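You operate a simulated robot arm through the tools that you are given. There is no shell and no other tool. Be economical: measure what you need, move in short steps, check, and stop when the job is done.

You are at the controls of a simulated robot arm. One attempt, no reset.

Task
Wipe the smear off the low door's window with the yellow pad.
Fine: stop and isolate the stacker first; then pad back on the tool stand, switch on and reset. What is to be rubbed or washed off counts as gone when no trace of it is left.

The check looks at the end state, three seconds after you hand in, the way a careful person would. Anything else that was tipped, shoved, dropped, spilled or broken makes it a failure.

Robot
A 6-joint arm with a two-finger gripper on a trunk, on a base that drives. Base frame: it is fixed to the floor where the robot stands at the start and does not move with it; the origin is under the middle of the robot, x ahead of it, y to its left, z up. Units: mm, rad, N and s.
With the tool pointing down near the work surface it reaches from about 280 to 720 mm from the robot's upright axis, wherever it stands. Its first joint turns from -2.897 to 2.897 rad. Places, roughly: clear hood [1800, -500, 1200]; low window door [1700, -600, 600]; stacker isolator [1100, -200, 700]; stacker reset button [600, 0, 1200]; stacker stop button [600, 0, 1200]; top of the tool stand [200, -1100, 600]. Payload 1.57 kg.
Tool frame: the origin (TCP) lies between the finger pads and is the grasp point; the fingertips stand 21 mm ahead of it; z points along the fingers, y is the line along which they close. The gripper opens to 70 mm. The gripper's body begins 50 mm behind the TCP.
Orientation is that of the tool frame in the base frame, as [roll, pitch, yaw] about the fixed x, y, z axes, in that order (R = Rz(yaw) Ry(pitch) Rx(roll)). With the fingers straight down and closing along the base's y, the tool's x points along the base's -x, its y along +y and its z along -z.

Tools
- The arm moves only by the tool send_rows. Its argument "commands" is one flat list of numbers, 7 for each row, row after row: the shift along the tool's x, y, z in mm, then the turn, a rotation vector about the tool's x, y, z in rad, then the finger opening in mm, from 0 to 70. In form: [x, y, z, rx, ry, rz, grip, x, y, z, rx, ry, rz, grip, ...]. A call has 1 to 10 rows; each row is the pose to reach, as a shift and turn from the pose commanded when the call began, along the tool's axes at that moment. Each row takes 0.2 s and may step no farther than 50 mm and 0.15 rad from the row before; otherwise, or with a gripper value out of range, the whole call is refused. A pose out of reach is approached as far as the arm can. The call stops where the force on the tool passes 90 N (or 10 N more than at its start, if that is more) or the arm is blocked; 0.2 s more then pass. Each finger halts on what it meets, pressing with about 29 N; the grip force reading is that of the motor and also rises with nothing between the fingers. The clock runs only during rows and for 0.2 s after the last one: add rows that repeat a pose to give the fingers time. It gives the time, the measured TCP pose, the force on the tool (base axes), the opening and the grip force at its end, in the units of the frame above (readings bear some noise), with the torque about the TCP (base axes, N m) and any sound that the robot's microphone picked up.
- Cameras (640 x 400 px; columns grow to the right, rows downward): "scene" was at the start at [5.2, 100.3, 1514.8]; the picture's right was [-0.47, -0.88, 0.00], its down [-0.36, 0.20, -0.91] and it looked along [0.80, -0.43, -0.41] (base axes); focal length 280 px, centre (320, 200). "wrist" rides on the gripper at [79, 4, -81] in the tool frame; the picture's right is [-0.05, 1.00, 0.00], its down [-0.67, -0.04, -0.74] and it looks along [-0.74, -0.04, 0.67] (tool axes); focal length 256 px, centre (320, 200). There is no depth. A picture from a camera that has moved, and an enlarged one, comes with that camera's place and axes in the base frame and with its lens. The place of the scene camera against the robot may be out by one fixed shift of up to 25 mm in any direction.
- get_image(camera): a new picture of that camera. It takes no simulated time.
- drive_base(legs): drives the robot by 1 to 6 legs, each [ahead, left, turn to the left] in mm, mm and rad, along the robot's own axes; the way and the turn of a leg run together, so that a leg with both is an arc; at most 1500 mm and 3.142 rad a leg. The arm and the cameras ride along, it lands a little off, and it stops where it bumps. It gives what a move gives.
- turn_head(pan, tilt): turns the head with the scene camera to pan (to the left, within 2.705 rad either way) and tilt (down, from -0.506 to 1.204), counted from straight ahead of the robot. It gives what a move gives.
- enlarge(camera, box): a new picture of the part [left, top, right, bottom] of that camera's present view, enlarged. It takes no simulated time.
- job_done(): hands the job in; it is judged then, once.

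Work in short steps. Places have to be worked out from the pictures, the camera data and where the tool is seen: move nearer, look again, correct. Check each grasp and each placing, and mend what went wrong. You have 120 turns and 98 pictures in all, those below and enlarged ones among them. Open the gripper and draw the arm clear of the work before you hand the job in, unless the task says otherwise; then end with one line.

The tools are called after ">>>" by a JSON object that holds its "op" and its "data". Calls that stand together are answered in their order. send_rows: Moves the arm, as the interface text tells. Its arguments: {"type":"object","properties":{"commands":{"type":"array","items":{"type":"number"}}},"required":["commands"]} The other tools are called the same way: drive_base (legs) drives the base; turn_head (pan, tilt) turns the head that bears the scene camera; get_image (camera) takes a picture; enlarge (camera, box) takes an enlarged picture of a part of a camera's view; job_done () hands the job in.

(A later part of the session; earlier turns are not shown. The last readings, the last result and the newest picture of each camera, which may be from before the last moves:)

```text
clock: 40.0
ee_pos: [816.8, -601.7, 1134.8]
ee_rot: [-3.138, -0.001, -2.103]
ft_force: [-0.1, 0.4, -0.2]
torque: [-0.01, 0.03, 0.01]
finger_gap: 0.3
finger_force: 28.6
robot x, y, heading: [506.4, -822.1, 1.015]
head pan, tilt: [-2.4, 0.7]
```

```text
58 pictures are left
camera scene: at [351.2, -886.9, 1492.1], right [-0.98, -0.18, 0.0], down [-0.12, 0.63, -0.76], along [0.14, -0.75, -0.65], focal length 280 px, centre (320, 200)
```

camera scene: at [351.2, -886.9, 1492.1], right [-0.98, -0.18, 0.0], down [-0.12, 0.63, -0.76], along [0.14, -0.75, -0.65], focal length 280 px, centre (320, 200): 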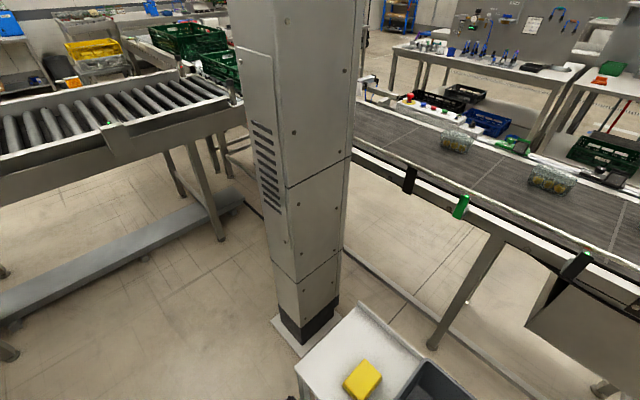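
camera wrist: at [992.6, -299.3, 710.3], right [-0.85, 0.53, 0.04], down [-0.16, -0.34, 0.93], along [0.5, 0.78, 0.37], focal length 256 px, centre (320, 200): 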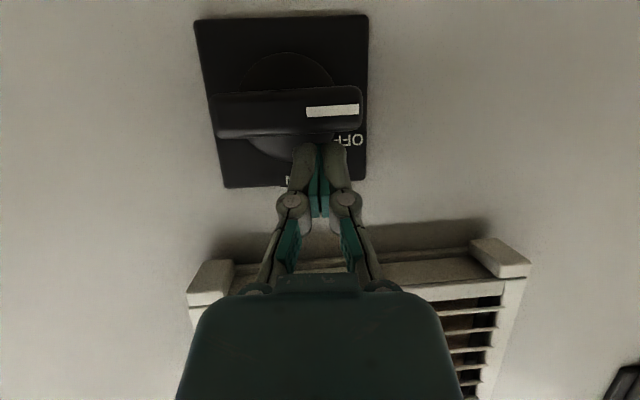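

Pad is at about [288,-1165], on the stand edge aligned with the stacker frame, directly behind the robot. I turn round leftward (clear side) and shift so that the pad lies ~450 ahead, 135 right.

>>> {"op": "drive_base", "data": {"legs": [[0, 0, 3.135], [0, 130, 0]]}}

>>> {"op": "turn_head", "data": {"pan": -0.3, "tilt": 0.9}}

>>> {"op": "get_image", "data": {"camera": "scene"}}

>>> {"op": "get_image", "data": {"camera": "wrist"}}

```text
clock: 41.1
ee_pos: [800.2, -587.6, 1135.6]
ee_rot: [-3.13, 0.0, -2.074]
ft_force: [0.2, 0.2, -0.4]
torque: [0.01, -0.03, 0.0]
finger_gap: 0.1
finger_force: 28.9
robot x, y, heading: [502.4, -820.0, 1.035]
head pan, tilt: [-2.4, 0.7]
stopped in leg 1: the robot was blocked; the commanded pose is now the measured one
```

```text
clock: 43.1
ee_pos: [800.1, -588.3, 1136.4]
ee_rot: [-3.132, 0.001, -2.076]
ft_force: [0.2, -0.4, 1.2]
torque: [0.01, 0.02, -0.01]
finger_gap: 0.0
finger_force: 28.3
robot x, y, heading: [500.7, -817.7, 1.04]
head pan, tilt: [-0.3, 0.901]
```

```text
57 pictures are left
camera scene: at [382.6, -752.9, 1474.8], right [0.67, -0.74, 0.0], down [-0.58, -0.53, -0.62], along [0.46, 0.42, -0.78], focal length 280 px, centre (320, 200)
```

scene: 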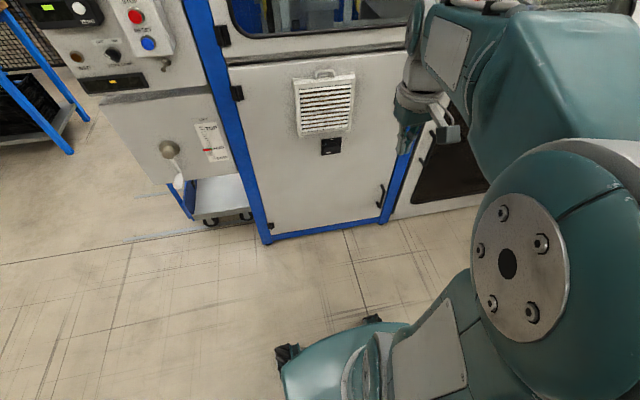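

```text
56 pictures are left
camera wrist: at [758.8, -655.2, 1217.5], right [-0.85, 0.53, -0.01], down [0.35, 0.57, 0.74], along [0.4, 0.63, -0.67], focal length 256 px, centre (320, 200)
```

wrist: 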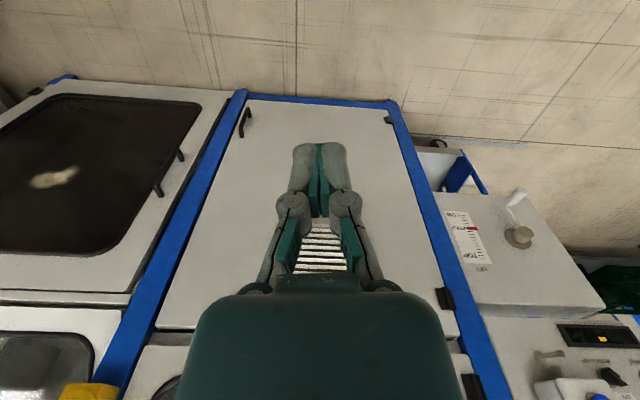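

The base's rear was blocked, presumably near the stand. I drive ahead 200 mm for room, then turn round, then check the stand.

>>> {"op": "drive_base", "data": {"legs": [[200, 0, 0], [0, 0, 3.11]]}}

>>> {"op": "turn_head", "data": {"pan": -0.2, "tilt": 0.7}}

>>> {"op": "get_image", "data": {"camera": "scene"}}

```text
clock: 51.9
ee_pos: [299.1, -871.4, 1136.2]
ee_rot: [-3.133, 0.001, 1.03]
ft_force: [-0.4, 1.1, 0.5]
torque: [0.02, 0.03, 0.0]
finger_gap: 0.0
finger_force: 29.3
robot x, y, heading: [605.4, -647.8, -2.142]
head pan, tilt: [-0.3, 0.901]
```

```text
clock: 52.6
ee_pos: [300.6, -872.0, 1134.8]
ee_rot: [-3.13, 0.002, 1.031]
ft_force: [0.1, -0.2, 0.4]
torque: [0.0, 0.0, -0.02]
finger_gap: 0.0
finger_force: 28.6
robot x, y, heading: [604.8, -649.8, -2.138]
head pan, tilt: [-0.201, 0.7]
```

```text
55 pictures are left
camera scene: at [689.8, -754.8, 1490.3], right [-0.72, 0.7, 0.0], down [0.45, 0.46, -0.76], along [-0.53, -0.55, -0.65], focal length 280 px, centre (320, 200)
```

scene: 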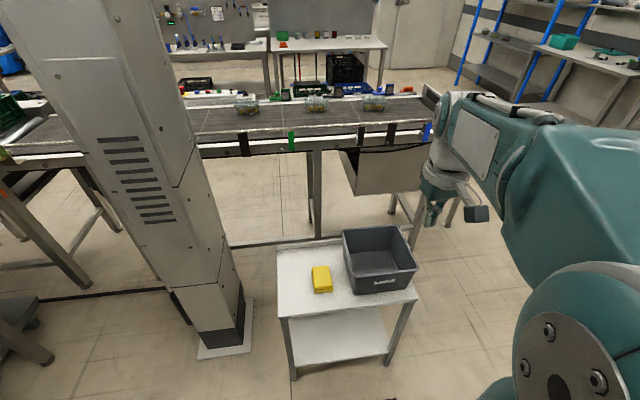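

>>> {"op": "enlarge", "data": {"camera": "scene", "box": [270, 215, 430, 320]}}

```text
3.81 times, centred on (350, 268) of scene
camera zoom: at [689.8, -754.8, 1490.3], right [-0.72, 0.7, 0.0], down [0.45, 0.46, -0.76], along [-0.53, -0.55, -0.65], focal length 1066 px, centre (206, -57)
```

zoom: 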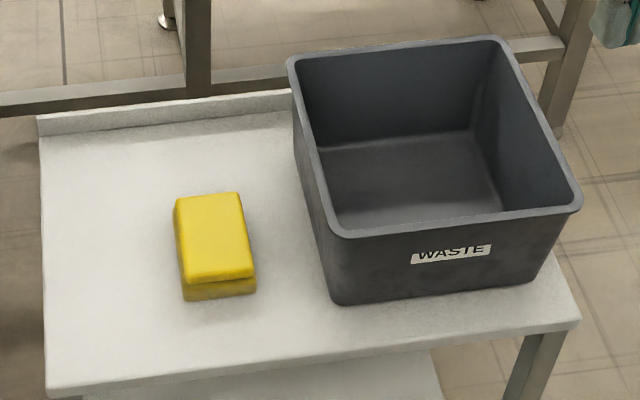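

Pad measured: ~62 wide × ~105 long × ~25 thick, centre ≈ [286,-1166]. I drive so it lies ~480 ahead, 135 right.

>>> {"op": "drive_base", "data": {"legs": [[0, 145, 0], [125, 0, 0]]}}

>>> {"op": "get_image", "data": {"camera": "wrist"}}

```text
clock: 54.9
ee_pos: [361.3, -1057.3, 1136.5]
ee_rot: [-3.129, 0.001, 1.033]
ft_force: [0.1, -0.3, 0.1]
torque: [0.0, 0.0, -0.03]
finger_gap: 0.1
finger_force: 28.5
robot x, y, heading: [663.8, -833.4, -2.137]
head pan, tilt: [-0.201, 0.7]
```

```text
53 pictures are left
camera wrist: at [406.3, -991.7, 1218.0], right [0.83, -0.56, -0.01], down [-0.36, -0.56, 0.75], along [-0.42, -0.61, -0.67], focal length 256 px, centre (320, 200)
```

wrist: 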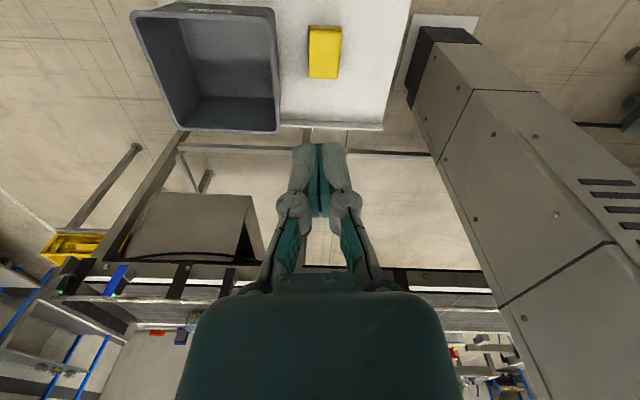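

Tool and pad are nearly in line. I'll grasp with the tool leaned 0.6 rad (so the pad ends square to the window when the tool is pitched down 0.6). I open, lean and descend to ~760.

>>> {"op": "send_rows", "data": {"commands": [-14.75, 0, 47, 0, 0.075, 0, 70, -29.5, 0, 94, 0, 0.15, 0, 70, -44, 0, 141, 0, 0.225, 0, 70, -59, 0, 188, 0, 0.3, 0, 70, -73.5, -1, 235, 0, 0.375, 0, 70, -88, -2, 282, 0, 0.45, 0, 70, -103, -3, 329, 0, 0.525, 0, 70, -118, -3, 376, 0, 0.6, 0, 70]}}

>>> {"op": "get_image", "data": {"camera": "wrist"}}

>>> {"op": "enlarge", "data": {"camera": "scene", "box": [220, 120, 460, 320]}}

```text
clock: 56.7
ee_pos: [293.3, -1155.5, 760.9]
ee_rot: [-3.126, -0.601, 1.028]
ft_force: [0.2, 0.5, 0.4]
torque: [-0.01, -0.01, 0.02]
finger_gap: 69.7
finger_force: 0.0
robot x, y, heading: [665.6, -834.3, -2.141]
head pan, tilt: [-0.201, 0.7]
```

```text
52 pictures are left
camera wrist: at [308.3, -1141.2, 873.5], right [0.84, -0.55, -0.04], down [-0.52, -0.82, 0.24], along [-0.16, -0.18, -0.97], focal length 256 px, centre (320, 200)
```

wrist: 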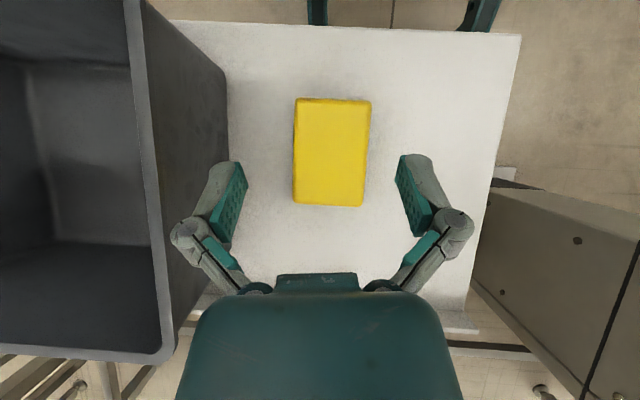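

```text
2.00 times, centred on (340, 220) of scene
camera zoom: at [746.8, -939.7, 1490.4], right [-0.72, 0.69, 0.0], down [0.45, 0.46, -0.76], along [-0.53, -0.55, -0.65], focal length 560 px, centre (280, 160)
```

zoom: 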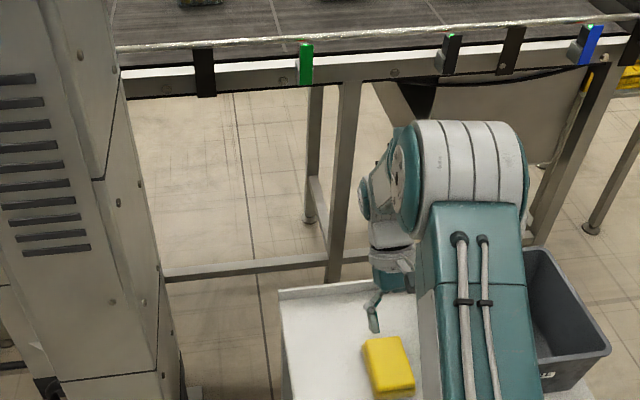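

Pad is ~6 mm left of the tool axis, spacing along the pad good. I shift left 6 and lower 55 mm, then compare the pad's width and the finger gap.

>>> {"op": "send_rows", "data": {"commands": [-15, 6, 22.7, 0, 0, 0, 70, -31, 6, 45.4, 0, 0, 0, 70]}}

>>> {"op": "get_image", "data": {"camera": "wrist"}}

```text
clock: 57.3
ee_pos: [298.0, -1157.1, 703.7]
ee_rot: [-3.127, -0.6, 1.027]
ft_force: [0.0, -0.3, 0.2]
torque: [0.0, -0.01, 0.03]
finger_gap: 69.8
finger_force: 0.1
robot x, y, heading: [665.8, -836.4, -2.138]
head pan, tilt: [-0.201, 0.7]
```

```text
50 pictures are left
camera wrist: at [313.1, -1142.9, 817.1], right [0.84, -0.55, -0.04], down [-0.52, -0.82, 0.24], along [-0.16, -0.18, -0.97], focal length 256 px, centre (320, 200)
```

wrist: 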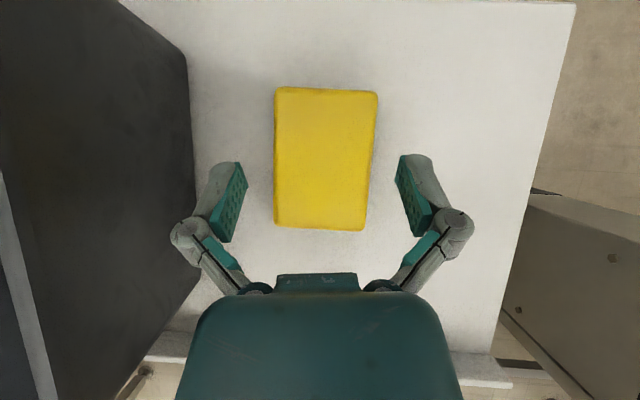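

Pad top works out at z≈648, width 63, well centred (1 mm left). I lower 45 mm so the fingers straddle it.

>>> {"op": "send_rows", "data": {"commands": [-8.5, 1.3, 12.4, 0, 0, 0, 70, -17, 1.3, 24.8, 0, 0, 0, 70, -25.4, 1.3, 37.1, 0, 0, 0, 70]}}

>>> {"op": "get_image", "data": {"camera": "wrist"}}

>>> {"op": "turn_head", "data": {"pan": -0.3, "tilt": 0.9}}

>>> {"op": "get_image", "data": {"camera": "scene"}}

```text
clock: 58.1
ee_pos: [299.0, -1158.1, 659.0]
ee_rot: [-3.129, -0.601, 1.028]
ft_force: [-0.6, 0.4, 0.3]
torque: [0.04, 0.03, -0.04]
finger_gap: 70.2
finger_force: 0.0
robot x, y, heading: [660.1, -835.2, -2.142]
head pan, tilt: [-0.201, 0.7]
```

```text
49 pictures are left
camera wrist: at [313.5, -1143.5, 772.4], right [0.84, -0.55, -0.04], down [-0.52, -0.82, 0.24], along [-0.16, -0.18, -0.97], focal length 256 px, centre (320, 200)
```

wrist: 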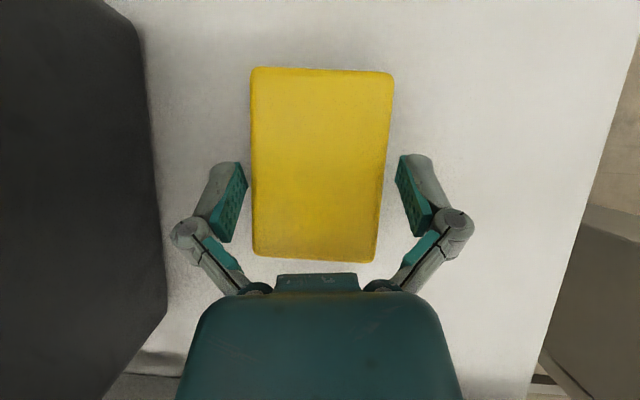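

```text
clock: 58.8
ee_pos: [298.0, -1157.8, 660.6]
ee_rot: [-3.128, -0.601, 1.026]
ft_force: [-0.3, -0.2, -0.5]
torque: [0.01, -0.03, 0.0]
finger_gap: 70.0
finger_force: 0.2
robot x, y, heading: [663.3, -834.3, -2.142]
head pan, tilt: [-0.3, 0.901]
```

```text
48 pictures are left
camera scene: at [748.3, -927.5, 1474.3], right [-0.65, 0.76, 0.0], down [0.6, 0.51, -0.62], along [-0.47, -0.4, -0.78], focal length 280 px, centre (320, 200)
```

scene: 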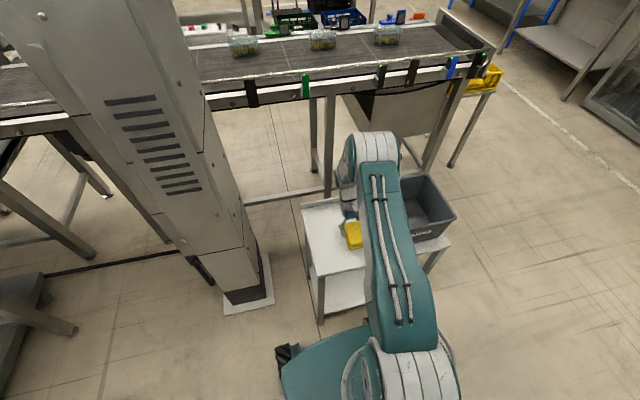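

>>> {"op": "send_rows", "data": {"commands": [-2, 0, 3, 0, 0, 0, 70, -4, 0, 5.8, 0, 0, 0, 70]}}

>>> {"op": "enlarge", "data": {"camera": "wrist", "box": [160, 130, 260, 260]}}

```text
clock: 59.4
ee_pos: [299.1, -1157.9, 653.0]
ee_rot: [-3.127, -0.601, 1.024]
ft_force: [-0.3, 0.4, 0.8]
torque: [-0.02, 0.01, 0.05]
finger_gap: 70.2
finger_force: 0.0
robot x, y, heading: [662.8, -834.2, -2.138]
head pan, tilt: [-0.3, 0.901]
```

```text
3.08 times, centred on (210, 195) of wrist
camera zoom: at [313.5, -1143.4, 765.5], right [0.84, -0.55, -0.04], down [-0.52, -0.82, 0.24], along [-0.16, -0.18, -0.97], focal length 788 px, centre (658, 215)
```

zoom: 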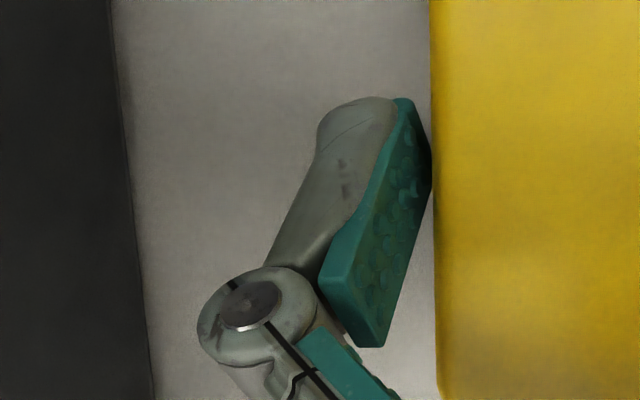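

The finger sits alongside the pad with ~20 mm overlap and no contact below. I close.

>>> {"op": "send_rows", "data": {"commands": [0, 0, 0, 0, 0, 0, 64, 0, 0, 0, 0, 0, 0, 55, 0, 0, 0, 0, 0, 0, 45, 0, 0, 0, 0, 0, 0, 40]}}

>>> {"op": "get_image", "data": {"camera": "wrist"}}

```text
clock: 60.4
ee_pos: [298.0, -1158.6, 654.0]
ee_rot: [-3.129, -0.599, 1.024]
ft_force: [-0.6, -5.9, 20.8]
torque: [-0.06, 0.11, -0.11]
finger_gap: 64.8
finger_force: 29.4
robot x, y, heading: [661.6, -837.3, -2.135]
head pan, tilt: [-0.3, 0.901]
```

```text
46 pictures are left
camera wrist: at [313.6, -1144.1, 766.5], right [0.84, -0.55, -0.04], down [-0.52, -0.82, 0.24], along [-0.17, -0.18, -0.97], focal length 256 px, centre (320, 200)
```

wrist: 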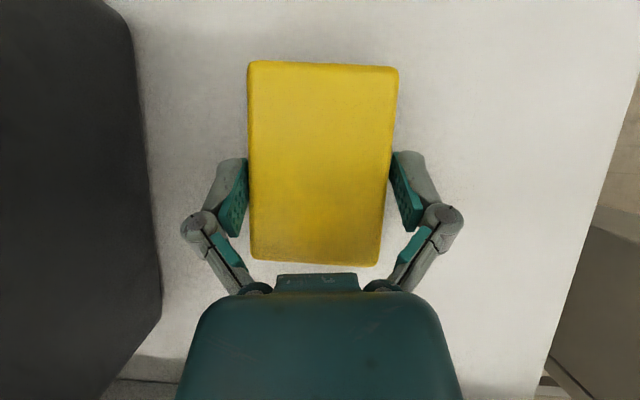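

Gripped at 64.8 mm. I lift slowly and check that the pad comes along.

>>> {"op": "send_rows", "data": {"commands": [6, 0, -8, 0, 0, 0, 40, 20, 0, -29, 0, 0, 0, 40, 40, 0, -60, 0, 0, 0, 40, 65, 0, -95, 0, 0, 0, 40, 85, 0, -130, 0, 0, 0, 40]}}

>>> {"op": "get_image", "data": {"camera": "wrist"}}

>>> {"op": "enlarge", "data": {"camera": "scene", "box": [280, 120, 440, 260]}}

```text
clock: 61.6
ee_pos: [298.5, -1160.7, 809.6]
ee_rot: [-3.13, -0.6, 1.026]
ft_force: [1.3, -0.8, -0.5]
torque: [0.02, 0.01, -0.01]
finger_gap: 64.3
finger_force: 29.1
robot x, y, heading: [663.6, -837.0, -2.137]
head pan, tilt: [-0.3, 0.901]
```

```text
45 pictures are left
camera wrist: at [313.8, -1147.6, 920.8], right [0.84, -0.55, -0.04], down [-0.52, -0.82, 0.24], along [-0.16, -0.18, -0.97], focal length 256 px, centre (320, 200)
```

wrist: 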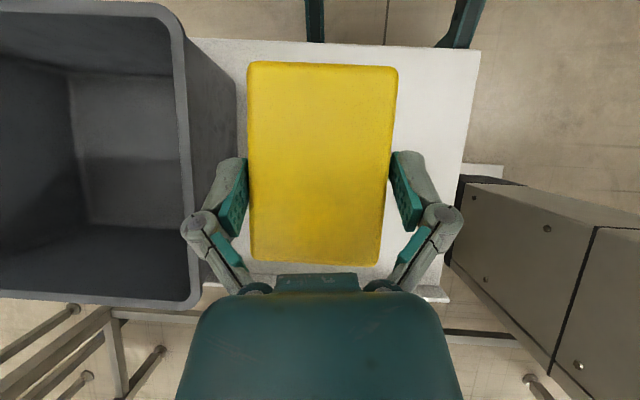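

```text
2.86 times, centred on (360, 190) of scene
camera zoom: at [748.6, -927.6, 1474.2], right [-0.65, 0.76, 0.0], down [0.6, 0.51, -0.62], along [-0.47, -0.4, -0.78], focal length 800 px, centre (206, 229)
```

zoom: 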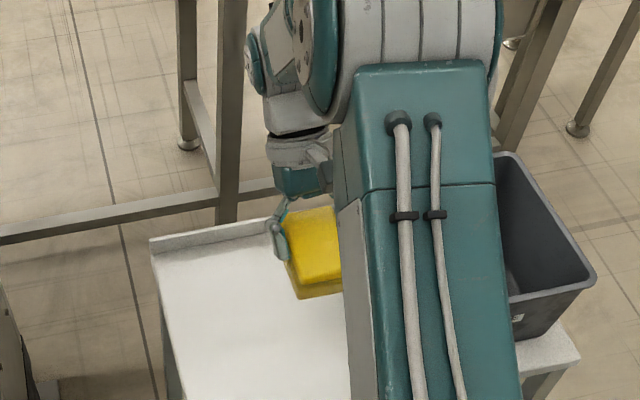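

Pad secure. I raise it high and draw in before driving.

>>> {"op": "send_rows", "data": {"commands": [30, 0, -43, 0, 0, 0, 40, 60, 0, -85, 0, 0, 0, 40, 95, 0, -118, 0, 0, 0, 40, 132, 0, -145, 0, 0, 0, 40, 170, 0, -168, 0, 0, 0, 40, 210, 0, -182, 0, 0, 0, 40, 250, 0, -191, 0, 0, 0, 40]}}

>>> {"op": "turn_head", "data": {"pan": 1.9, "tilt": 0.6}}

>>> {"op": "get_image", "data": {"camera": "scene"}}

```text
refused: row 1 steps farther than a row can; nothing moved
```

```text
clock: 63.7
ee_pos: [298.6, -1160.2, 808.1]
ee_rot: [-3.127, -0.6, 1.027]
ft_force: [0.5, -0.1, -1.0]
torque: [-0.02, 0.0, 0.03]
finger_gap: 64.1
finger_force: 29.2
robot x, y, heading: [659.2, -835.9, -2.138]
head pan, tilt: [1.901, 0.6]
```

```text
43 pictures are left
camera scene: at [891.9, -899.4, 1499.2], right [-0.24, -0.97, 0.0], down [-0.55, 0.13, -0.83], along [0.8, -0.19, -0.56], focal length 280 px, centre (320, 200)
```

scene: 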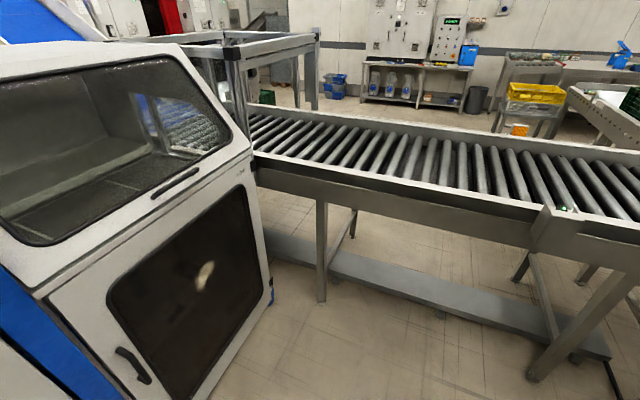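

View of the low door: smear near [1703,-638,650]; conveyor's side lies well right of where I'll stand. The raise was refused by a hair; I resend with smaller steps.

>>> {"op": "send_rows", "data": {"commands": [26, 0, -40, 0, 0, 0, 40, 54, 0, -78, 0, 0, 0, 40, 86, 0, -110, 0, 0, 0, 40, 120, 0, -140, 0, 0, 0, 40, 158, 0, -162, 0, 0, 0, 40, 200, 0, -178, 0, 0, 0, 40, 244, 0, -191, 0, 0, 0, 40]}}

>>> {"op": "drive_base", "data": {"legs": [[-70, 0, 0], [0, 640, 0], [0, 0, -3.135]]}}

>>> {"op": "turn_head", "data": {"pan": -0.1, "tilt": 0.7}}

>>> {"op": "get_image", "data": {"camera": "scene"}}

```text
clock: 65.3
ee_pos: [349.9, -1083.8, 1103.4]
ee_rot: [-3.127, -0.603, 1.026]
ft_force: [0.1, -0.1, -1.2]
torque: [0.04, 0.03, -0.01]
finger_gap: 63.4
finger_force: 29.0
robot x, y, heading: [660.1, -832.8, -2.14]
head pan, tilt: [1.901, 0.6]
```

```text
clock: 76.8
ee_pos: [1553.1, -863.9, 1104.2]
ee_rot: [-3.127, -0.601, -2.069]
ft_force: [-0.4, 0.5, 0.4]
torque: [-0.01, -0.01, 0.0]
finger_gap: 61.8
finger_force: 29.1
robot x, y, heading: [1254.6, -1127.5, 1.053]
head pan, tilt: [1.901, 0.6]
```

```text
clock: 78.7
ee_pos: [1554.0, -863.3, 1103.4]
ee_rot: [-3.128, -0.601, -2.066]
ft_force: [-0.2, -0.2, -0.6]
torque: [-0.01, -0.01, -0.04]
finger_gap: 61.4
finger_force: 28.9
robot x, y, heading: [1252.3, -1125.9, 1.053]
head pan, tilt: [-0.099, 0.7]
```

```text
42 pictures are left
camera scene: at [1123.2, -1043.3, 1490.4], right [0.82, -0.58, 0.0], down [-0.37, -0.53, -0.76], along [0.44, 0.62, -0.64], focal length 280 px, centre (320, 200)
```

scene: 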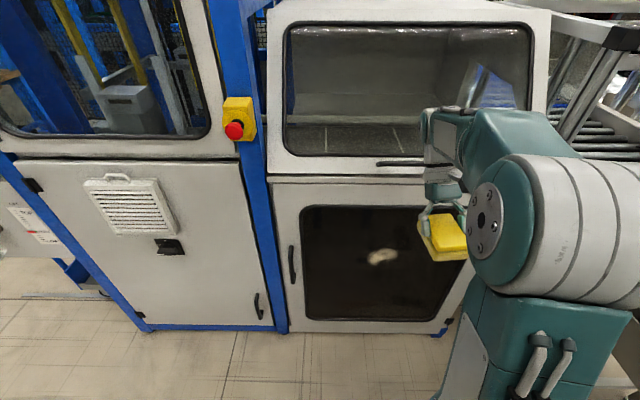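

Facing the low door; smear right of centre-line of robot as planned. I trim heading and back up 80 mm, then swing the tool toward the window in two stages, well off the glass.

>>> {"op": "drive_base", "data": {"legs": [[-80, 0, -0.04]]}}

>>> {"op": "send_rows", "data": {"commands": [-28, 0, 25, 0, -0.14, 0, 58, -56, 0, 50, 0, -0.28, 0, 58, -84, 0, 75, 0, -0.42, 0, 58, -112, 0, 100, 0, -0.56, 0, 58, -140, 0, 125, 0, -0.7, 0, 58, -168, 0, 150, 0, -0.84, 0, 58]}}

```text
clock: 79.8
ee_pos: [1524.7, -944.5, 1103.3]
ee_rot: [-3.127, -0.602, -2.108]
ft_force: [0.3, -0.4, -0.9]
torque: [-0.02, 0.02, 0.0]
finger_gap: 61.2
finger_force: 29.5
robot x, y, heading: [1211.3, -1195.9, 1.013]
head pan, tilt: [-0.099, 0.7]
```

```text
clock: 81.2
ee_pos: [1551.5, -899.2, 883.9]
ee_rot: [-3.131, 0.241, -2.096]
ft_force: [0.3, 0.7, -0.6]
torque: [-0.02, -0.02, -0.02]
finger_gap: 61.4
finger_force: 29.1
robot x, y, heading: [1209.7, -1195.4, 1.011]
head pan, tilt: [-0.099, 0.7]
```

>>> {"op": "send_rows", "data": {"commands": [-17, 0, 37, 0, -0.122, 0, 58, -34, 0, 74, 0, -0.244, 0, 58, -50, 0, 110, 0, -0.366, 0, 58, -67, 0, 147, 0, -0.488, 0, 58, -84, 0, 184, 0, -0.61, 0, 58, -100, 0, 220, 0, -0.73, 0, 58]}}

>>> {"op": "get_image", "data": {"camera": "wrist"}}

>>> {"op": "get_image", "data": {"camera": "scene"}}

```text
clock: 82.6
ee_pos: [1647.4, -764.1, 701.4]
ee_rot: [3.11, 0.965, -2.116]
ft_force: [0.0, 0.0, -1.0]
torque: [0.0, -0.02, -0.04]
finger_gap: 61.5
finger_force: 29.5
out of reach, approached as far as the arm can: row 5, 6
robot x, y, heading: [1209.3, -1197.0, 1.011]
head pan, tilt: [-0.099, 0.7]
```

```text
41 pictures are left
camera wrist: at [1588.2, -857.7, 683.1], right [-0.85, 0.52, 0.06], down [-0.07, -0.23, 0.97], along [0.52, 0.82, 0.23], focal length 256 px, centre (320, 200)
```

wrist: 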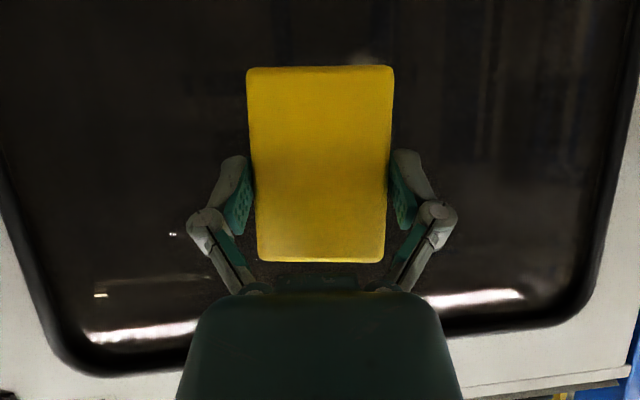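

```text
40 pictures are left
camera scene: at [1087.4, -1107.4, 1490.4], right [0.79, -0.61, 0.0], down [-0.39, -0.51, -0.76], along [0.47, 0.6, -0.65], focal length 280 px, centre (320, 200)
```

scene: 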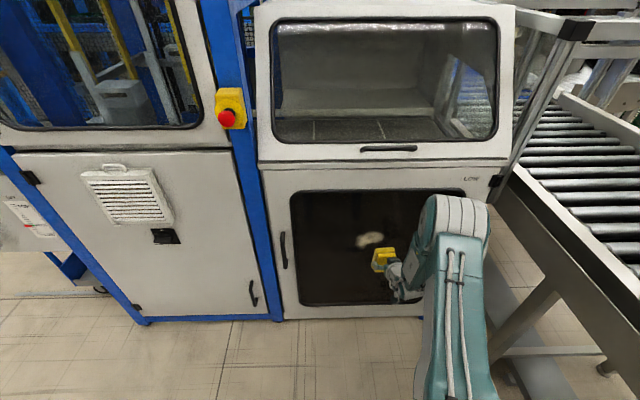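

Pad is square to the window, ~250 mm off. I look closer at the smear against the pad.

>>> {"op": "enlarge", "data": {"camera": "scene", "box": [280, 180, 480, 310]}}

>>> {"op": "enlarge", "data": {"camera": "wrist", "box": [220, 0, 460, 150]}}

```text
3.08 times, centred on (380, 245) of scene
camera zoom: at [1087.4, -1107.4, 1490.4], right [0.79, -0.61, 0.0], down [-0.39, -0.51, -0.76], along [0.47, 0.6, -0.65], focal length 861 px, centre (135, 62)
```

zoom: 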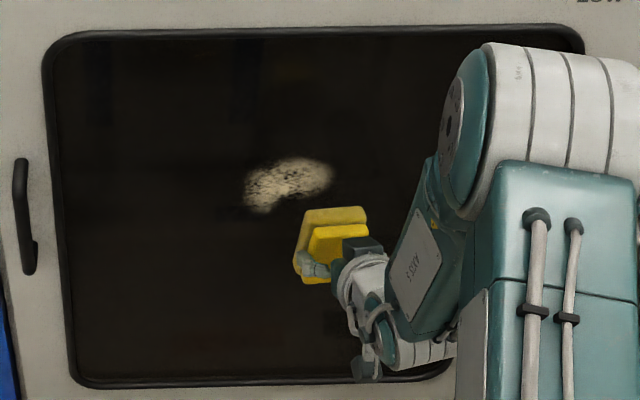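

```text
2.67 times, centred on (340, 75) of wrist
camera zoom: at [1588.2, -857.7, 683.1], right [-0.85, 0.52, 0.06], down [-0.07, -0.23, 0.97], along [0.52, 0.82, 0.23], focal length 683 px, centre (267, 533)
```

zoom: 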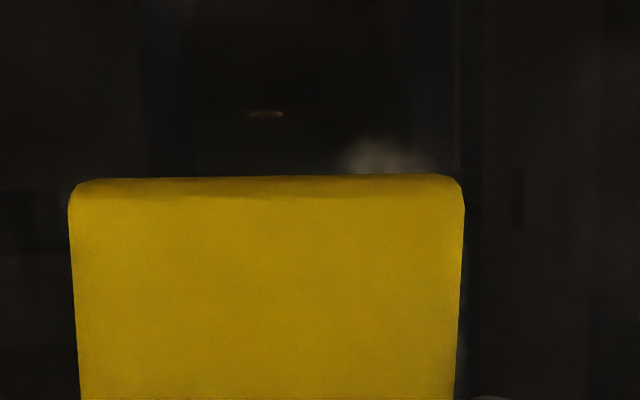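

Smear works out to span about 120 mm wide × 85 mm tall, centred z≈655, and the glass ~100 mm ahead of the pad. I move to its right part, lower, and advance most of the way.

>>> {"op": "send_rows", "data": {"commands": [3, -8, 25, 0, 0, 0, 58, 0, -16, 50, 0, 0, 0, 58, -8.6, -25, 85, 0, 0, 0, 58]}}

>>> {"op": "enlarge", "data": {"camera": "scene", "box": [280, 180, 480, 310]}}

>>> {"op": "get_image", "data": {"camera": "wrist"}}

```text
clock: 83.4
ee_pos: [1707.1, -712.8, 661.3]
ee_rot: [-3.123, 0.97, -2.083]
ft_force: [-0.1, 0.3, -0.8]
torque: [-0.05, 0.03, 0.0]
finger_gap: 61.4
finger_force: 29.4
out of reach, approached as far as the arm can: row 1
robot x, y, heading: [1210.8, -1198.8, 1.015]
head pan, tilt: [-0.099, 0.7]
```

```text
3.08 times, centred on (380, 245) of scene
camera zoom: at [1087.1, -1107.0, 1490.4], right [0.79, -0.61, 0.0], down [-0.39, -0.51, -0.76], along [0.47, 0.6, -0.65], focal length 861 px, centre (135, 62)
```

zoom: 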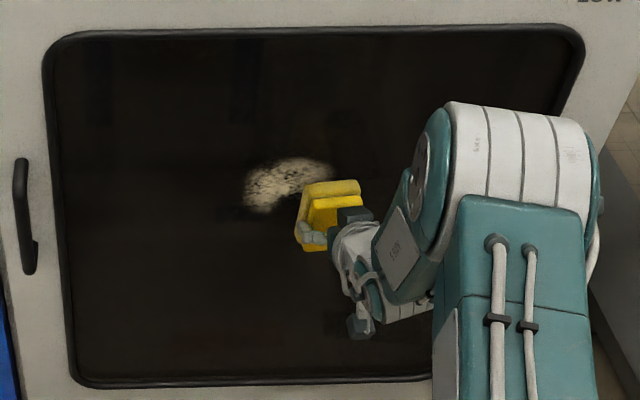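

```text
36 pictures are left
camera wrist: at [1647.5, -806.8, 641.8], right [-0.85, 0.53, 0.03], down [-0.1, -0.22, 0.97], along [0.52, 0.82, 0.24], focal length 256 px, centre (320, 200)
```

wrist: 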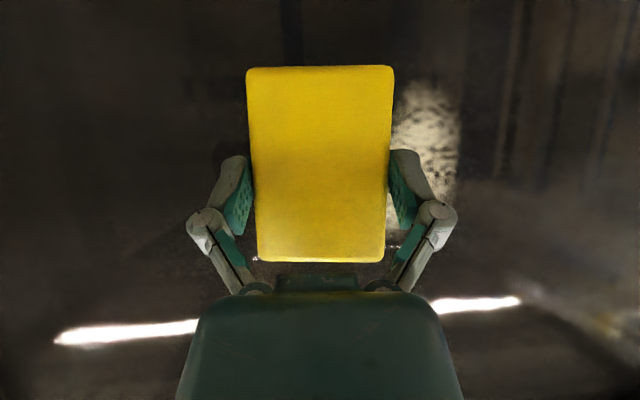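

Pose reached fine; smear position confirmed. Now I advance gently toward the glass.

>>> {"op": "send_rows", "data": {"commands": [-2.8, 0, 4.1, 0, 0, 0, 58, -5.6, 0, 8.2, 0, 0, 0, 58, -8.5, 0, 12.4, 0, 0, 0, 58, -11.3, 0, 16.5, 0, 0, 0, 58]}}

```text
clock: 84.4
ee_pos: [1714.9, -694.7, 662.2]
ee_rot: [-3.123, 0.969, -2.083]
ft_force: [-0.6, 0.7, -1.3]
torque: [0.01, 0.0, 0.0]
finger_gap: 61.4
finger_force: 28.7
robot x, y, heading: [1212.2, -1192.7, 1.011]
head pan, tilt: [-0.099, 0.7]
```

>>> {"op": "send_rows", "data": {"commands": [-1.7, 0, 2.5, 0, 0, 0, 58, -3.4, 0, 5, 0, 0, 0, 58, -5.1, 0, 7.4, 0, 0, 0, 58, -6.8, 0, 9.9, 0, 0, 0, 58]}}

>>> {"op": "enlarge", "data": {"camera": "scene", "box": [330, 200, 430, 270]}}

```text
clock: 85.4
ee_pos: [1721.5, -686.2, 660.0]
ee_rot: [-3.124, 0.967, -2.085]
ft_force: [-11.3, -14.4, 5.4]
torque: [0.15, -0.05, -0.52]
finger_gap: 61.5
finger_force: 29.2
robot x, y, heading: [1209.8, -1194.1, 1.009]
head pan, tilt: [-0.099, 0.7]
```

```text
5.71 times, centred on (380, 235) of scene
camera zoom: at [1085.3, -1107.8, 1490.4], right [0.79, -0.61, 0.0], down [-0.39, -0.51, -0.76], along [0.47, 0.6, -0.64], focal length 1599 px, centre (-23, 0)
```

zoom: 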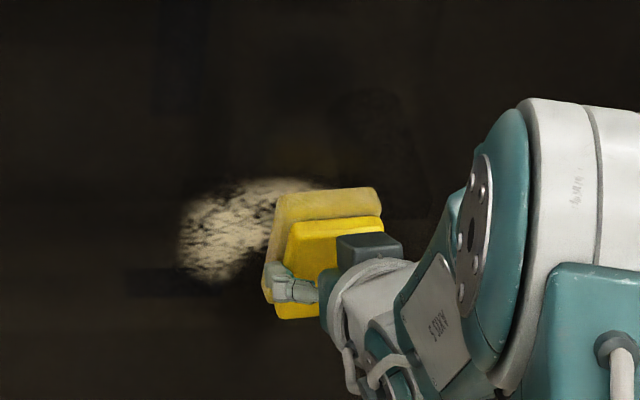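

Contact, ~18 N, but on the pad's right edge: the tool is turned ~0.1 rad too far left of the glass normal. I ease off, yaw it right 0.1, and press again.

>>> {"op": "send_rows", "data": {"commands": [2.8, 0, -4.1, 0.0412, 0, 0.028, 58, 2.8, 0, -4.1, 0.0825, 0, 0.0565, 58, 0, 0, 0, 0.0825, 0, 0.0565, 58, -1.1, 0, 1.6, 0.0825, 0, 0.0565, 58]}}

```text
clock: 86.4
ee_pos: [1722.9, -683.2, 662.0]
ee_rot: [-3.123, 0.971, -2.184]
ft_force: [-5.3, -9.3, 8.8]
torque: [-0.24, 0.21, 0.08]
finger_gap: 61.5
finger_force: 29.0
robot x, y, heading: [1210.0, -1200.0, 1.011]
head pan, tilt: [-0.099, 0.7]
```

Yaw is square now; the remaining torque shows the lower edge touches first. I pitch 0.05 rad and press a bit more.

>>> {"op": "send_rows", "data": {"commands": [0, 0, 0, 0, 0.05, 0, 58, -1.7, 0, 2.5, 0, 0.05, 0, 58, -2.8, 0, 4.1, 0, 0.05, 0, 58]}}

```text
clock: 87.2
ee_pos: [1723.3, -682.6, 660.9]
ee_rot: [-3.124, 0.916, -2.188]
ft_force: [-27.8, -43.4, 13.2]
torque: [0.04, -0.04, -0.27]
finger_gap: 62.2
finger_force: 29.0
robot x, y, heading: [1214.1, -1195.0, 1.006]
head pan, tilt: [-0.099, 0.7]
```

Flat contact at ~50 N. I ease slightly and slide left across the smear.

>>> {"op": "send_rows", "data": {"commands": [1.4, 0, -2, 0, 0, 0, 58, 1.4, 12, -2, 0, 0, 0, 58, 1.4, 26, -2, 0, 0, 0, 58, 1.4, 40, -2, 0, 0, 0, 58, 1.4, 54, -2, 0, 0, 0, 58, 1.4, 68, -2, 0, 0, 0, 58, 1.4, 82, -2, 0, 0, 0, 58, 1.4, 96, -2, 0, 0, 0, 58]}}

>>> {"op": "enlarge", "data": {"camera": "scene", "box": [330, 200, 430, 270]}}

```text
clock: 89.0
ee_pos: [1682.3, -655.5, 660.9]
ee_rot: [-3.115, 0.918, -2.131]
ft_force: [-2.3, -24.7, -1.4]
torque: [0.04, -0.03, -1.23]
finger_gap: 61.4
finger_force: 29.0
out of reach, approached as far as the arm can: row 4, 5, 6, 7, 8
robot x, y, heading: [1215.3, -1194.0, 1.01]
head pan, tilt: [-0.099, 0.7]
```

```text
5.71 times, centred on (380, 235) of scene
camera zoom: at [1087.1, -1107.2, 1490.5], right [0.79, -0.61, 0.0], down [-0.39, -0.51, -0.76], along [0.47, 0.6, -0.65], focal length 1599 px, centre (-23, 0)
```

zoom: 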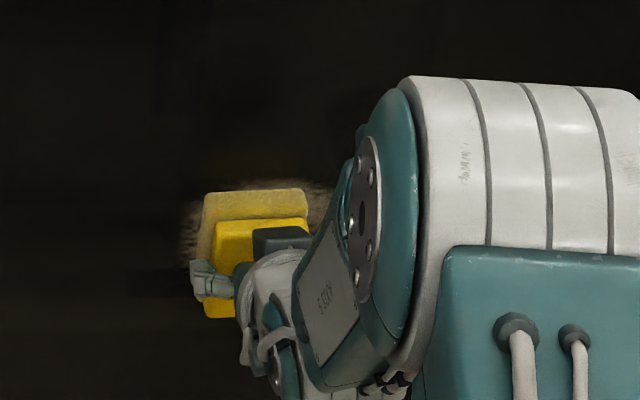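

The arm ran into a lateral limit after ~50 mm. I back off the glass and shift the base 100 mm left to give it room.

>>> {"op": "send_rows", "data": {"commands": [18, 0, -24, 0, 0, 0, 58, 36, 0, -48, 0, 0, 0, 58]}}

>>> {"op": "drive_base", "data": {"legs": [[0, -10, 0], [-20, 110, 0]]}}

>>> {"op": "turn_head", "data": {"pan": 0.0, "tilt": 0.7}}

>>> {"op": "enlarge", "data": {"camera": "scene", "box": [280, 160, 480, 300]}}

```text
clock: 89.6
ee_pos: [1666.2, -705.9, 666.2]
ee_rot: [3.115, 0.918, -2.203]
ft_force: [0.5, -0.3, 0.5]
torque: [0.0, 0.0, -0.01]
finger_gap: 61.1
finger_force: 28.9
out of reach, approached as far as the arm can: row 1, 2
robot x, y, heading: [1215.6, -1196.8, 1.012]
head pan, tilt: [-0.099, 0.7]
```

```text
clock: 91.1
ee_pos: [1576.4, -676.1, 664.2]
ee_rot: [3.11, 0.915, -2.214]
ft_force: [0.3, -0.5, -1.3]
torque: [0.04, 0.02, 0.02]
finger_gap: 60.8
finger_force: 28.8
robot x, y, heading: [1122.6, -1158.2, 1.011]
head pan, tilt: [-0.099, 0.7]
```

```text
clock: 91.8
ee_pos: [1577.2, -677.1, 665.5]
ee_rot: [3.119, 0.915, -2.209]
ft_force: [-0.3, -0.1, -0.1]
torque: [0.03, 0.02, 0.01]
finger_gap: 61.2
finger_force: 29.0
robot x, y, heading: [1121.2, -1165.1, 1.007]
head pan, tilt: [0.0, 0.7]
```

```text
2.86 times, centred on (380, 230) of scene
camera zoom: at [997.4, -1072.9, 1491.2], right [0.85, -0.53, -0.01], down [-0.35, -0.54, -0.76], along [0.41, 0.65, -0.65], focal length 800 px, centre (149, 114)
```

zoom: 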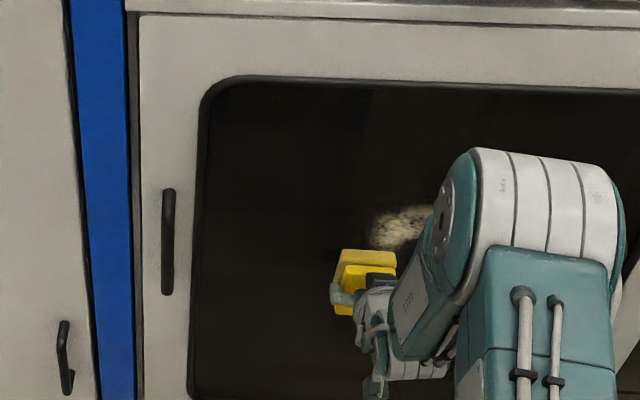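

Now I move the pad back to the smear's right end and up close to the glass (contact expected ~10 mm beyond).

>>> {"op": "send_rows", "data": {"commands": [0, -42, 0, 0.012, 0, -0.006, 58, 0, -84, 0, 0.024, 0, -0.012, 58, 3, -127, 2.4, 0.024, 0, -0.012, 58, -18, -127, 30, 0.024, 0, -0.012, 58, -39, -127, 57, 0.024, 0, -0.012, 58]}}

>>> {"op": "get_image", "data": {"camera": "wrist"}}

```text
clock: 93.0
ee_pos: [1716.7, -690.5, 660.0]
ee_rot: [-3.122, 0.916, -2.186]
ft_force: [0.1, 0.1, 0.0]
torque: [0.0, 0.05, 0.02]
finger_gap: 61.2
finger_force: 28.3
robot x, y, heading: [1120.0, -1162.9, 1.013]
head pan, tilt: [0.0, 0.7]
```

```text
32 pictures are left
camera wrist: at [1647.8, -779.3, 647.5], right [-0.79, 0.61, 0.03], down [-0.09, -0.16, 0.98], along [0.61, 0.77, 0.18], focal length 256 px, centre (320, 200)
```

wrist: 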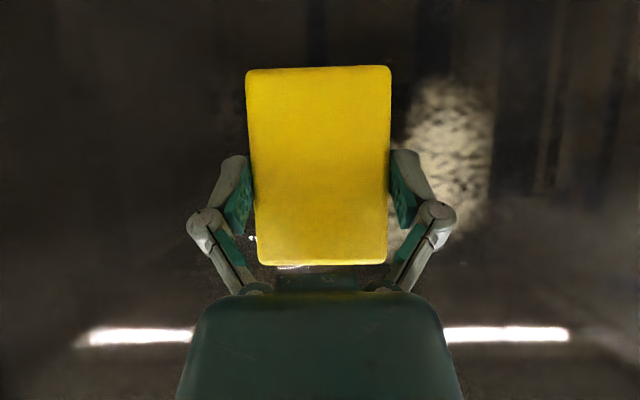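

The left part of the smear (z ≈605–690) remains. I press and slide left slowly across its whole width.

>>> {"op": "send_rows", "data": {"commands": [-2.5, 0, 3.2, 0, 0, 0, 58, -4.5, 0, 5.8, 0, 0, 0, 58, -4.5, 15, 5.8, 0, 0, 0, 58, -4.5, 30, 5.8, 0, 0, 0, 58, -4.5, 45, 5.8, 0, 0, 0, 58, -4.5, 60, 5.8, 0, 0, 0, 58, -4.5, 75, 5.8, 0, 0, 0, 58, -4.5, 90, 5.8, 0, 0, 0, 58, -4.5, 105, 5.8, 0, 0, 0, 58]}}

>>> {"op": "enlarge", "data": {"camera": "scene", "box": [320, 180, 460, 280]}}

```text
clock: 95.0
ee_pos: [1635.3, -622.9, 657.9]
ee_rot: [-3.122, 0.917, -2.182]
ft_force: [0.5, 0.5, -0.5]
torque: [-0.02, -0.01, -0.03]
finger_gap: 61.2
finger_force: 29.3
robot x, y, heading: [1113.9, -1161.9, 1.002]
head pan, tilt: [0.0, 0.7]
```

```text
4.00 times, centred on (390, 230) of scene
camera zoom: at [987.1, -1066.2, 1490.4], right [0.85, -0.53, 0.0], down [-0.34, -0.55, -0.76], along [0.41, 0.65, -0.65], focal length 1119 px, centre (40, 80)
```

zoom: 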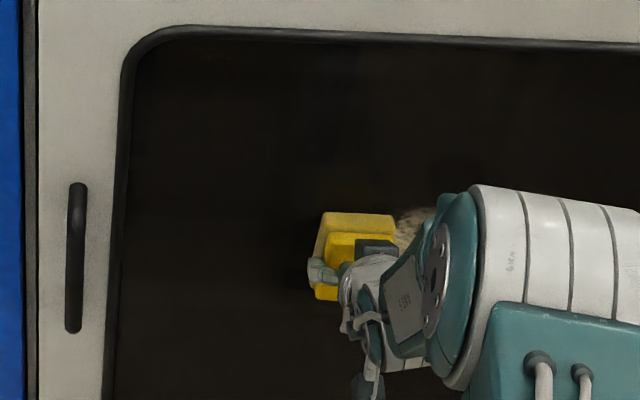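

No contact at this end — the glass recedes slightly to the left of my slide. I advance here to find it.

>>> {"op": "send_rows", "data": {"commands": [-2, 0, 2.6, 0, 0, 0, 58, -4, 0, 5.2, 0, 0, 0, 58]}}

>>> {"op": "get_image", "data": {"camera": "wrist"}}

```text
clock: 95.6
ee_pos: [1638.1, -620.2, 658.1]
ee_rot: [-3.123, 0.912, -2.187]
ft_force: [-25.3, -33.1, 16.7]
torque: [0.05, 0.01, -0.05]
finger_gap: 61.8
finger_force: 29.1
robot x, y, heading: [1119.9, -1164.6, 1.01]
head pan, tilt: [0.0, 0.7]
```

```text
30 pictures are left
camera wrist: at [1568.0, -708.9, 646.1], right [-0.79, 0.62, 0.03], down [-0.09, -0.16, 0.98], along [0.61, 0.77, 0.18], focal length 256 px, centre (320, 200)
```

wrist: 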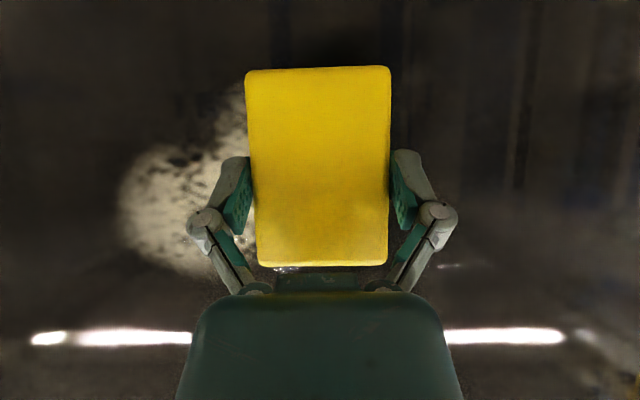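

In flat contact here (42 N). The whole smear is now to the right of the pad, so I slide right across it, following the glass line.

>>> {"op": "send_rows", "data": {"commands": [0.3, -13, -0.4, 0, 0, 0, 58, 0.4, -26, -0.5, 0, 0, 0, 58, 0.5, -39, -0.7, 0, 0, 0, 58, 0.7, -52, -0.9, 0, 0, 0, 58, 0.8, -65, -1, 0, 0, 0, 58, 0.9, -78, -1.2, 0, 0, 0, 58, 1, -91, -1.3, 0, 0, 0, 58, 1.2, -104, -1.5, 0, 0, 0, 58, 1.3, -117, -1.7, 0, 0, 0, 58]}}

>>> {"op": "get_image", "data": {"camera": "wrist"}}

```text
clock: 97.6
ee_pos: [1730.9, -689.0, 658.1]
ee_rot: [-3.124, 0.914, -2.186]
ft_force: [-40.4, -15.3, 0.1]
torque: [0.03, 0.08, 0.19]
finger_gap: 61.5
finger_force: 29.1
robot x, y, heading: [1118.2, -1160.5, 1.01]
head pan, tilt: [0.0, 0.7]
```

```text
29 pictures are left
camera wrist: at [1660.8, -776.8, 646.1], right [-0.79, 0.61, 0.03], down [-0.09, -0.16, 0.98], along [0.61, 0.77, 0.18], focal length 256 px, centre (320, 200)
```

wrist: 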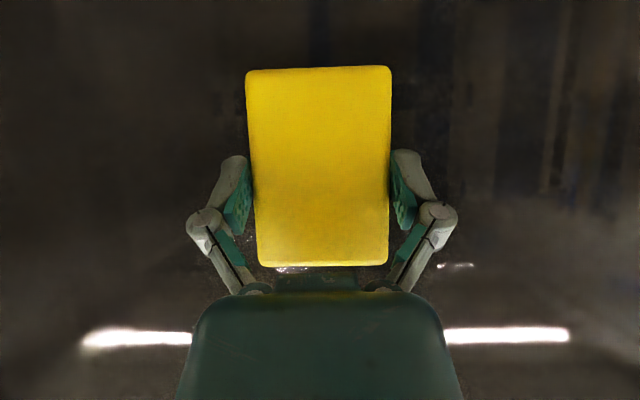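

The left part is wiped clean. I continue right past the end, then go up 28 mm and sweep back left.

>>> {"op": "send_rows", "data": {"commands": [0.2, -13, -0.2, 0, 0, 0, 58, 0.4, -26, -0.5, 0, 0, 0, 58, 0.5, -38, -0.7, 0, 0, 0, 58, -11, -38, -9, 0, 0, 0, 58, -22, -38, -17.3, 0, 0, 0, 58, -22, -24, -17.2, 0, 0, 0, 58, -22.3, -10, -16.8, 0, 0, 0, 58, -22.5, 4, -16.5, 0, 0, 0, 58, -22.6, 18, -16.3, 0, 0, 0, 58, -22.8, 32, -16, 0, 0, 0, 58]}}

```text
clock: 99.8
ee_pos: [1711.5, -673.5, 686.3]
ee_rot: [-3.125, 0.911, -2.195]
ft_force: [-1.9, -51.1, 1.6]
torque: [0.18, -0.04, -0.59]
finger_gap: 62.1
finger_force: 29.2
robot x, y, heading: [1123.3, -1162.6, 1.007]
head pan, tilt: [0.0, 0.7]
```

Good contact. I carry on left past the end, then drop 50 mm.

>>> {"op": "send_rows", "data": {"commands": [0, 14, 0, 0, 0, 0, 58, -0.1, 28, 0.1, 0, 0, 0, 58, -0.2, 42, 0.3, 0, 0, 0, 58, -0.3, 56, 0.5, 0, 0, 0, 58, -0.5, 70, 0.8, 0, 0, 0, 58, 10, 74, 9, 0, 0, 0, 58, 20, 74, 16.5, 0, 0, 0, 58, 30, 74, 24, 0, 0, 0, 58, 40, 74, 31.5, 0, 0, 0, 58]}}

>>> {"op": "get_image", "data": {"camera": "wrist"}}

```text
clock: 101.8
ee_pos: [1645.3, -620.1, 636.1]
ee_rot: [-3.12, 0.917, -2.176]
ft_force: [-25.0, -13.6, 14.0]
torque: [0.09, -0.2, -0.43]
finger_gap: 70.7
finger_force: 29.5
robot x, y, heading: [1115.0, -1164.2, 1.009]
head pan, tilt: [0.0, 0.7]
```

```text
28 pictures are left
camera wrist: at [1577.5, -709.6, 623.6], right [-0.79, 0.61, 0.03], down [-0.09, -0.16, 0.98], along [0.6, 0.78, 0.18], focal length 256 px, centre (320, 200)
```

wrist: 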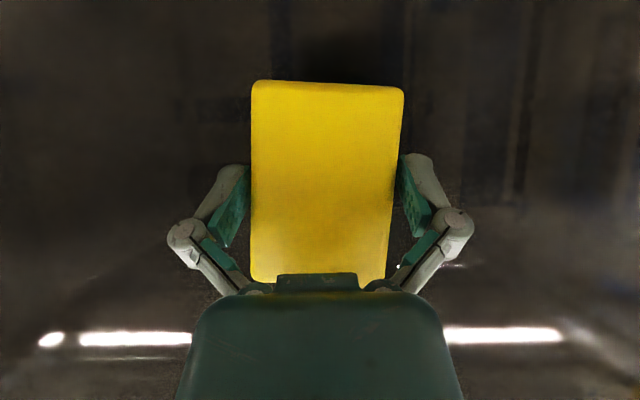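

The finger gap jumped to 70 — the pad has twisted in the grip while dragging downward. I stop sliding, ease off the glass a few mm and command a tighter close so it can re-seat.

>>> {"op": "send_rows", "data": {"commands": [1.2, 0, -1.6, 0, 0, 0, 40, 1.2, 0, -1.6, 0, 0, 0, 40, 1.2, 0, -1.6, 0, 0, 0, 40]}}

>>> {"op": "get_image", "data": {"camera": "wrist"}}

>>> {"op": "enlarge", "data": {"camera": "scene", "box": [320, 180, 460, 280]}}

```text
clock: 102.6
ee_pos: [1646.3, -624.8, 636.1]
ee_rot: [-3.121, 0.914, -2.184]
ft_force: [-15.7, -5.0, 1.1]
torque: [-0.03, 0.06, -0.09]
finger_gap: 66.5
finger_force: 29.0
robot x, y, heading: [1121.5, -1158.7, 1.008]
head pan, tilt: [0.0, 0.7]
```

```text
27 pictures are left
camera wrist: at [1577.9, -713.8, 623.1], right [-0.79, 0.61, 0.03], down [-0.09, -0.16, 0.98], along [0.61, 0.77, 0.18], focal length 256 px, centre (320, 200)
```

wrist: 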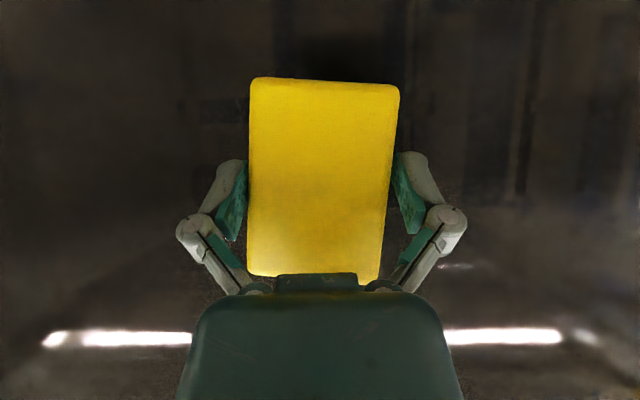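

```text
4.00 times, centred on (390, 230) of scene
camera zoom: at [985.4, -1065.8, 1490.2], right [0.85, -0.53, 0.0], down [-0.34, -0.55, -0.76], along [0.41, 0.65, -0.65], focal length 1119 px, centre (40, 80)
```

zoom: 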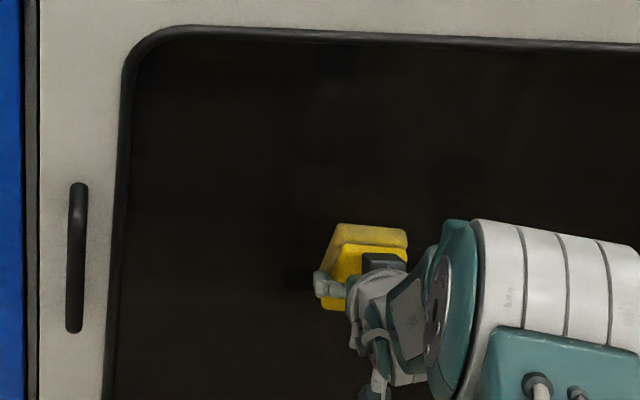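

Recovering (66.5). I back off 10 mm more, let it close, and check.

>>> {"op": "send_rows", "data": {"commands": [1.8, 0, -2.4, 0, 0, 0, 40, 3.6, 0, -4.8, 0, 0, 0, 40, 6, 0, -8, 0, 0, 0, 40, 6, 0, -8, 0, 0, 0, 40, 6, 0, -8, 0, 0, 0, 40]}}

>>> {"op": "get_image", "data": {"camera": "wrist"}}

```text
clock: 103.8
ee_pos: [1641.5, -632.9, 636.5]
ee_rot: [-3.123, 0.917, -2.182]
ft_force: [0.6, -0.1, -1.0]
torque: [0.0, 0.03, 0.01]
finger_gap: 66.0
finger_force: 29.2
robot x, y, heading: [1119.0, -1164.9, 1.01]
head pan, tilt: [0.0, 0.7]
```

```text
25 pictures are left
camera wrist: at [1572.4, -721.8, 623.4], right [-0.79, 0.61, 0.03], down [-0.09, -0.16, 0.98], along [0.61, 0.77, 0.18], focal length 256 px, centre (320, 200)
```

wrist: 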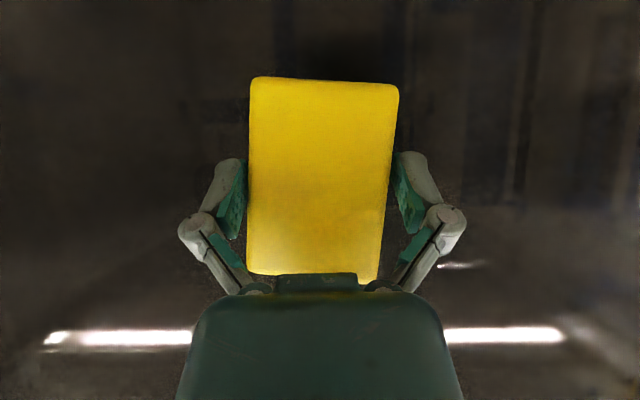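

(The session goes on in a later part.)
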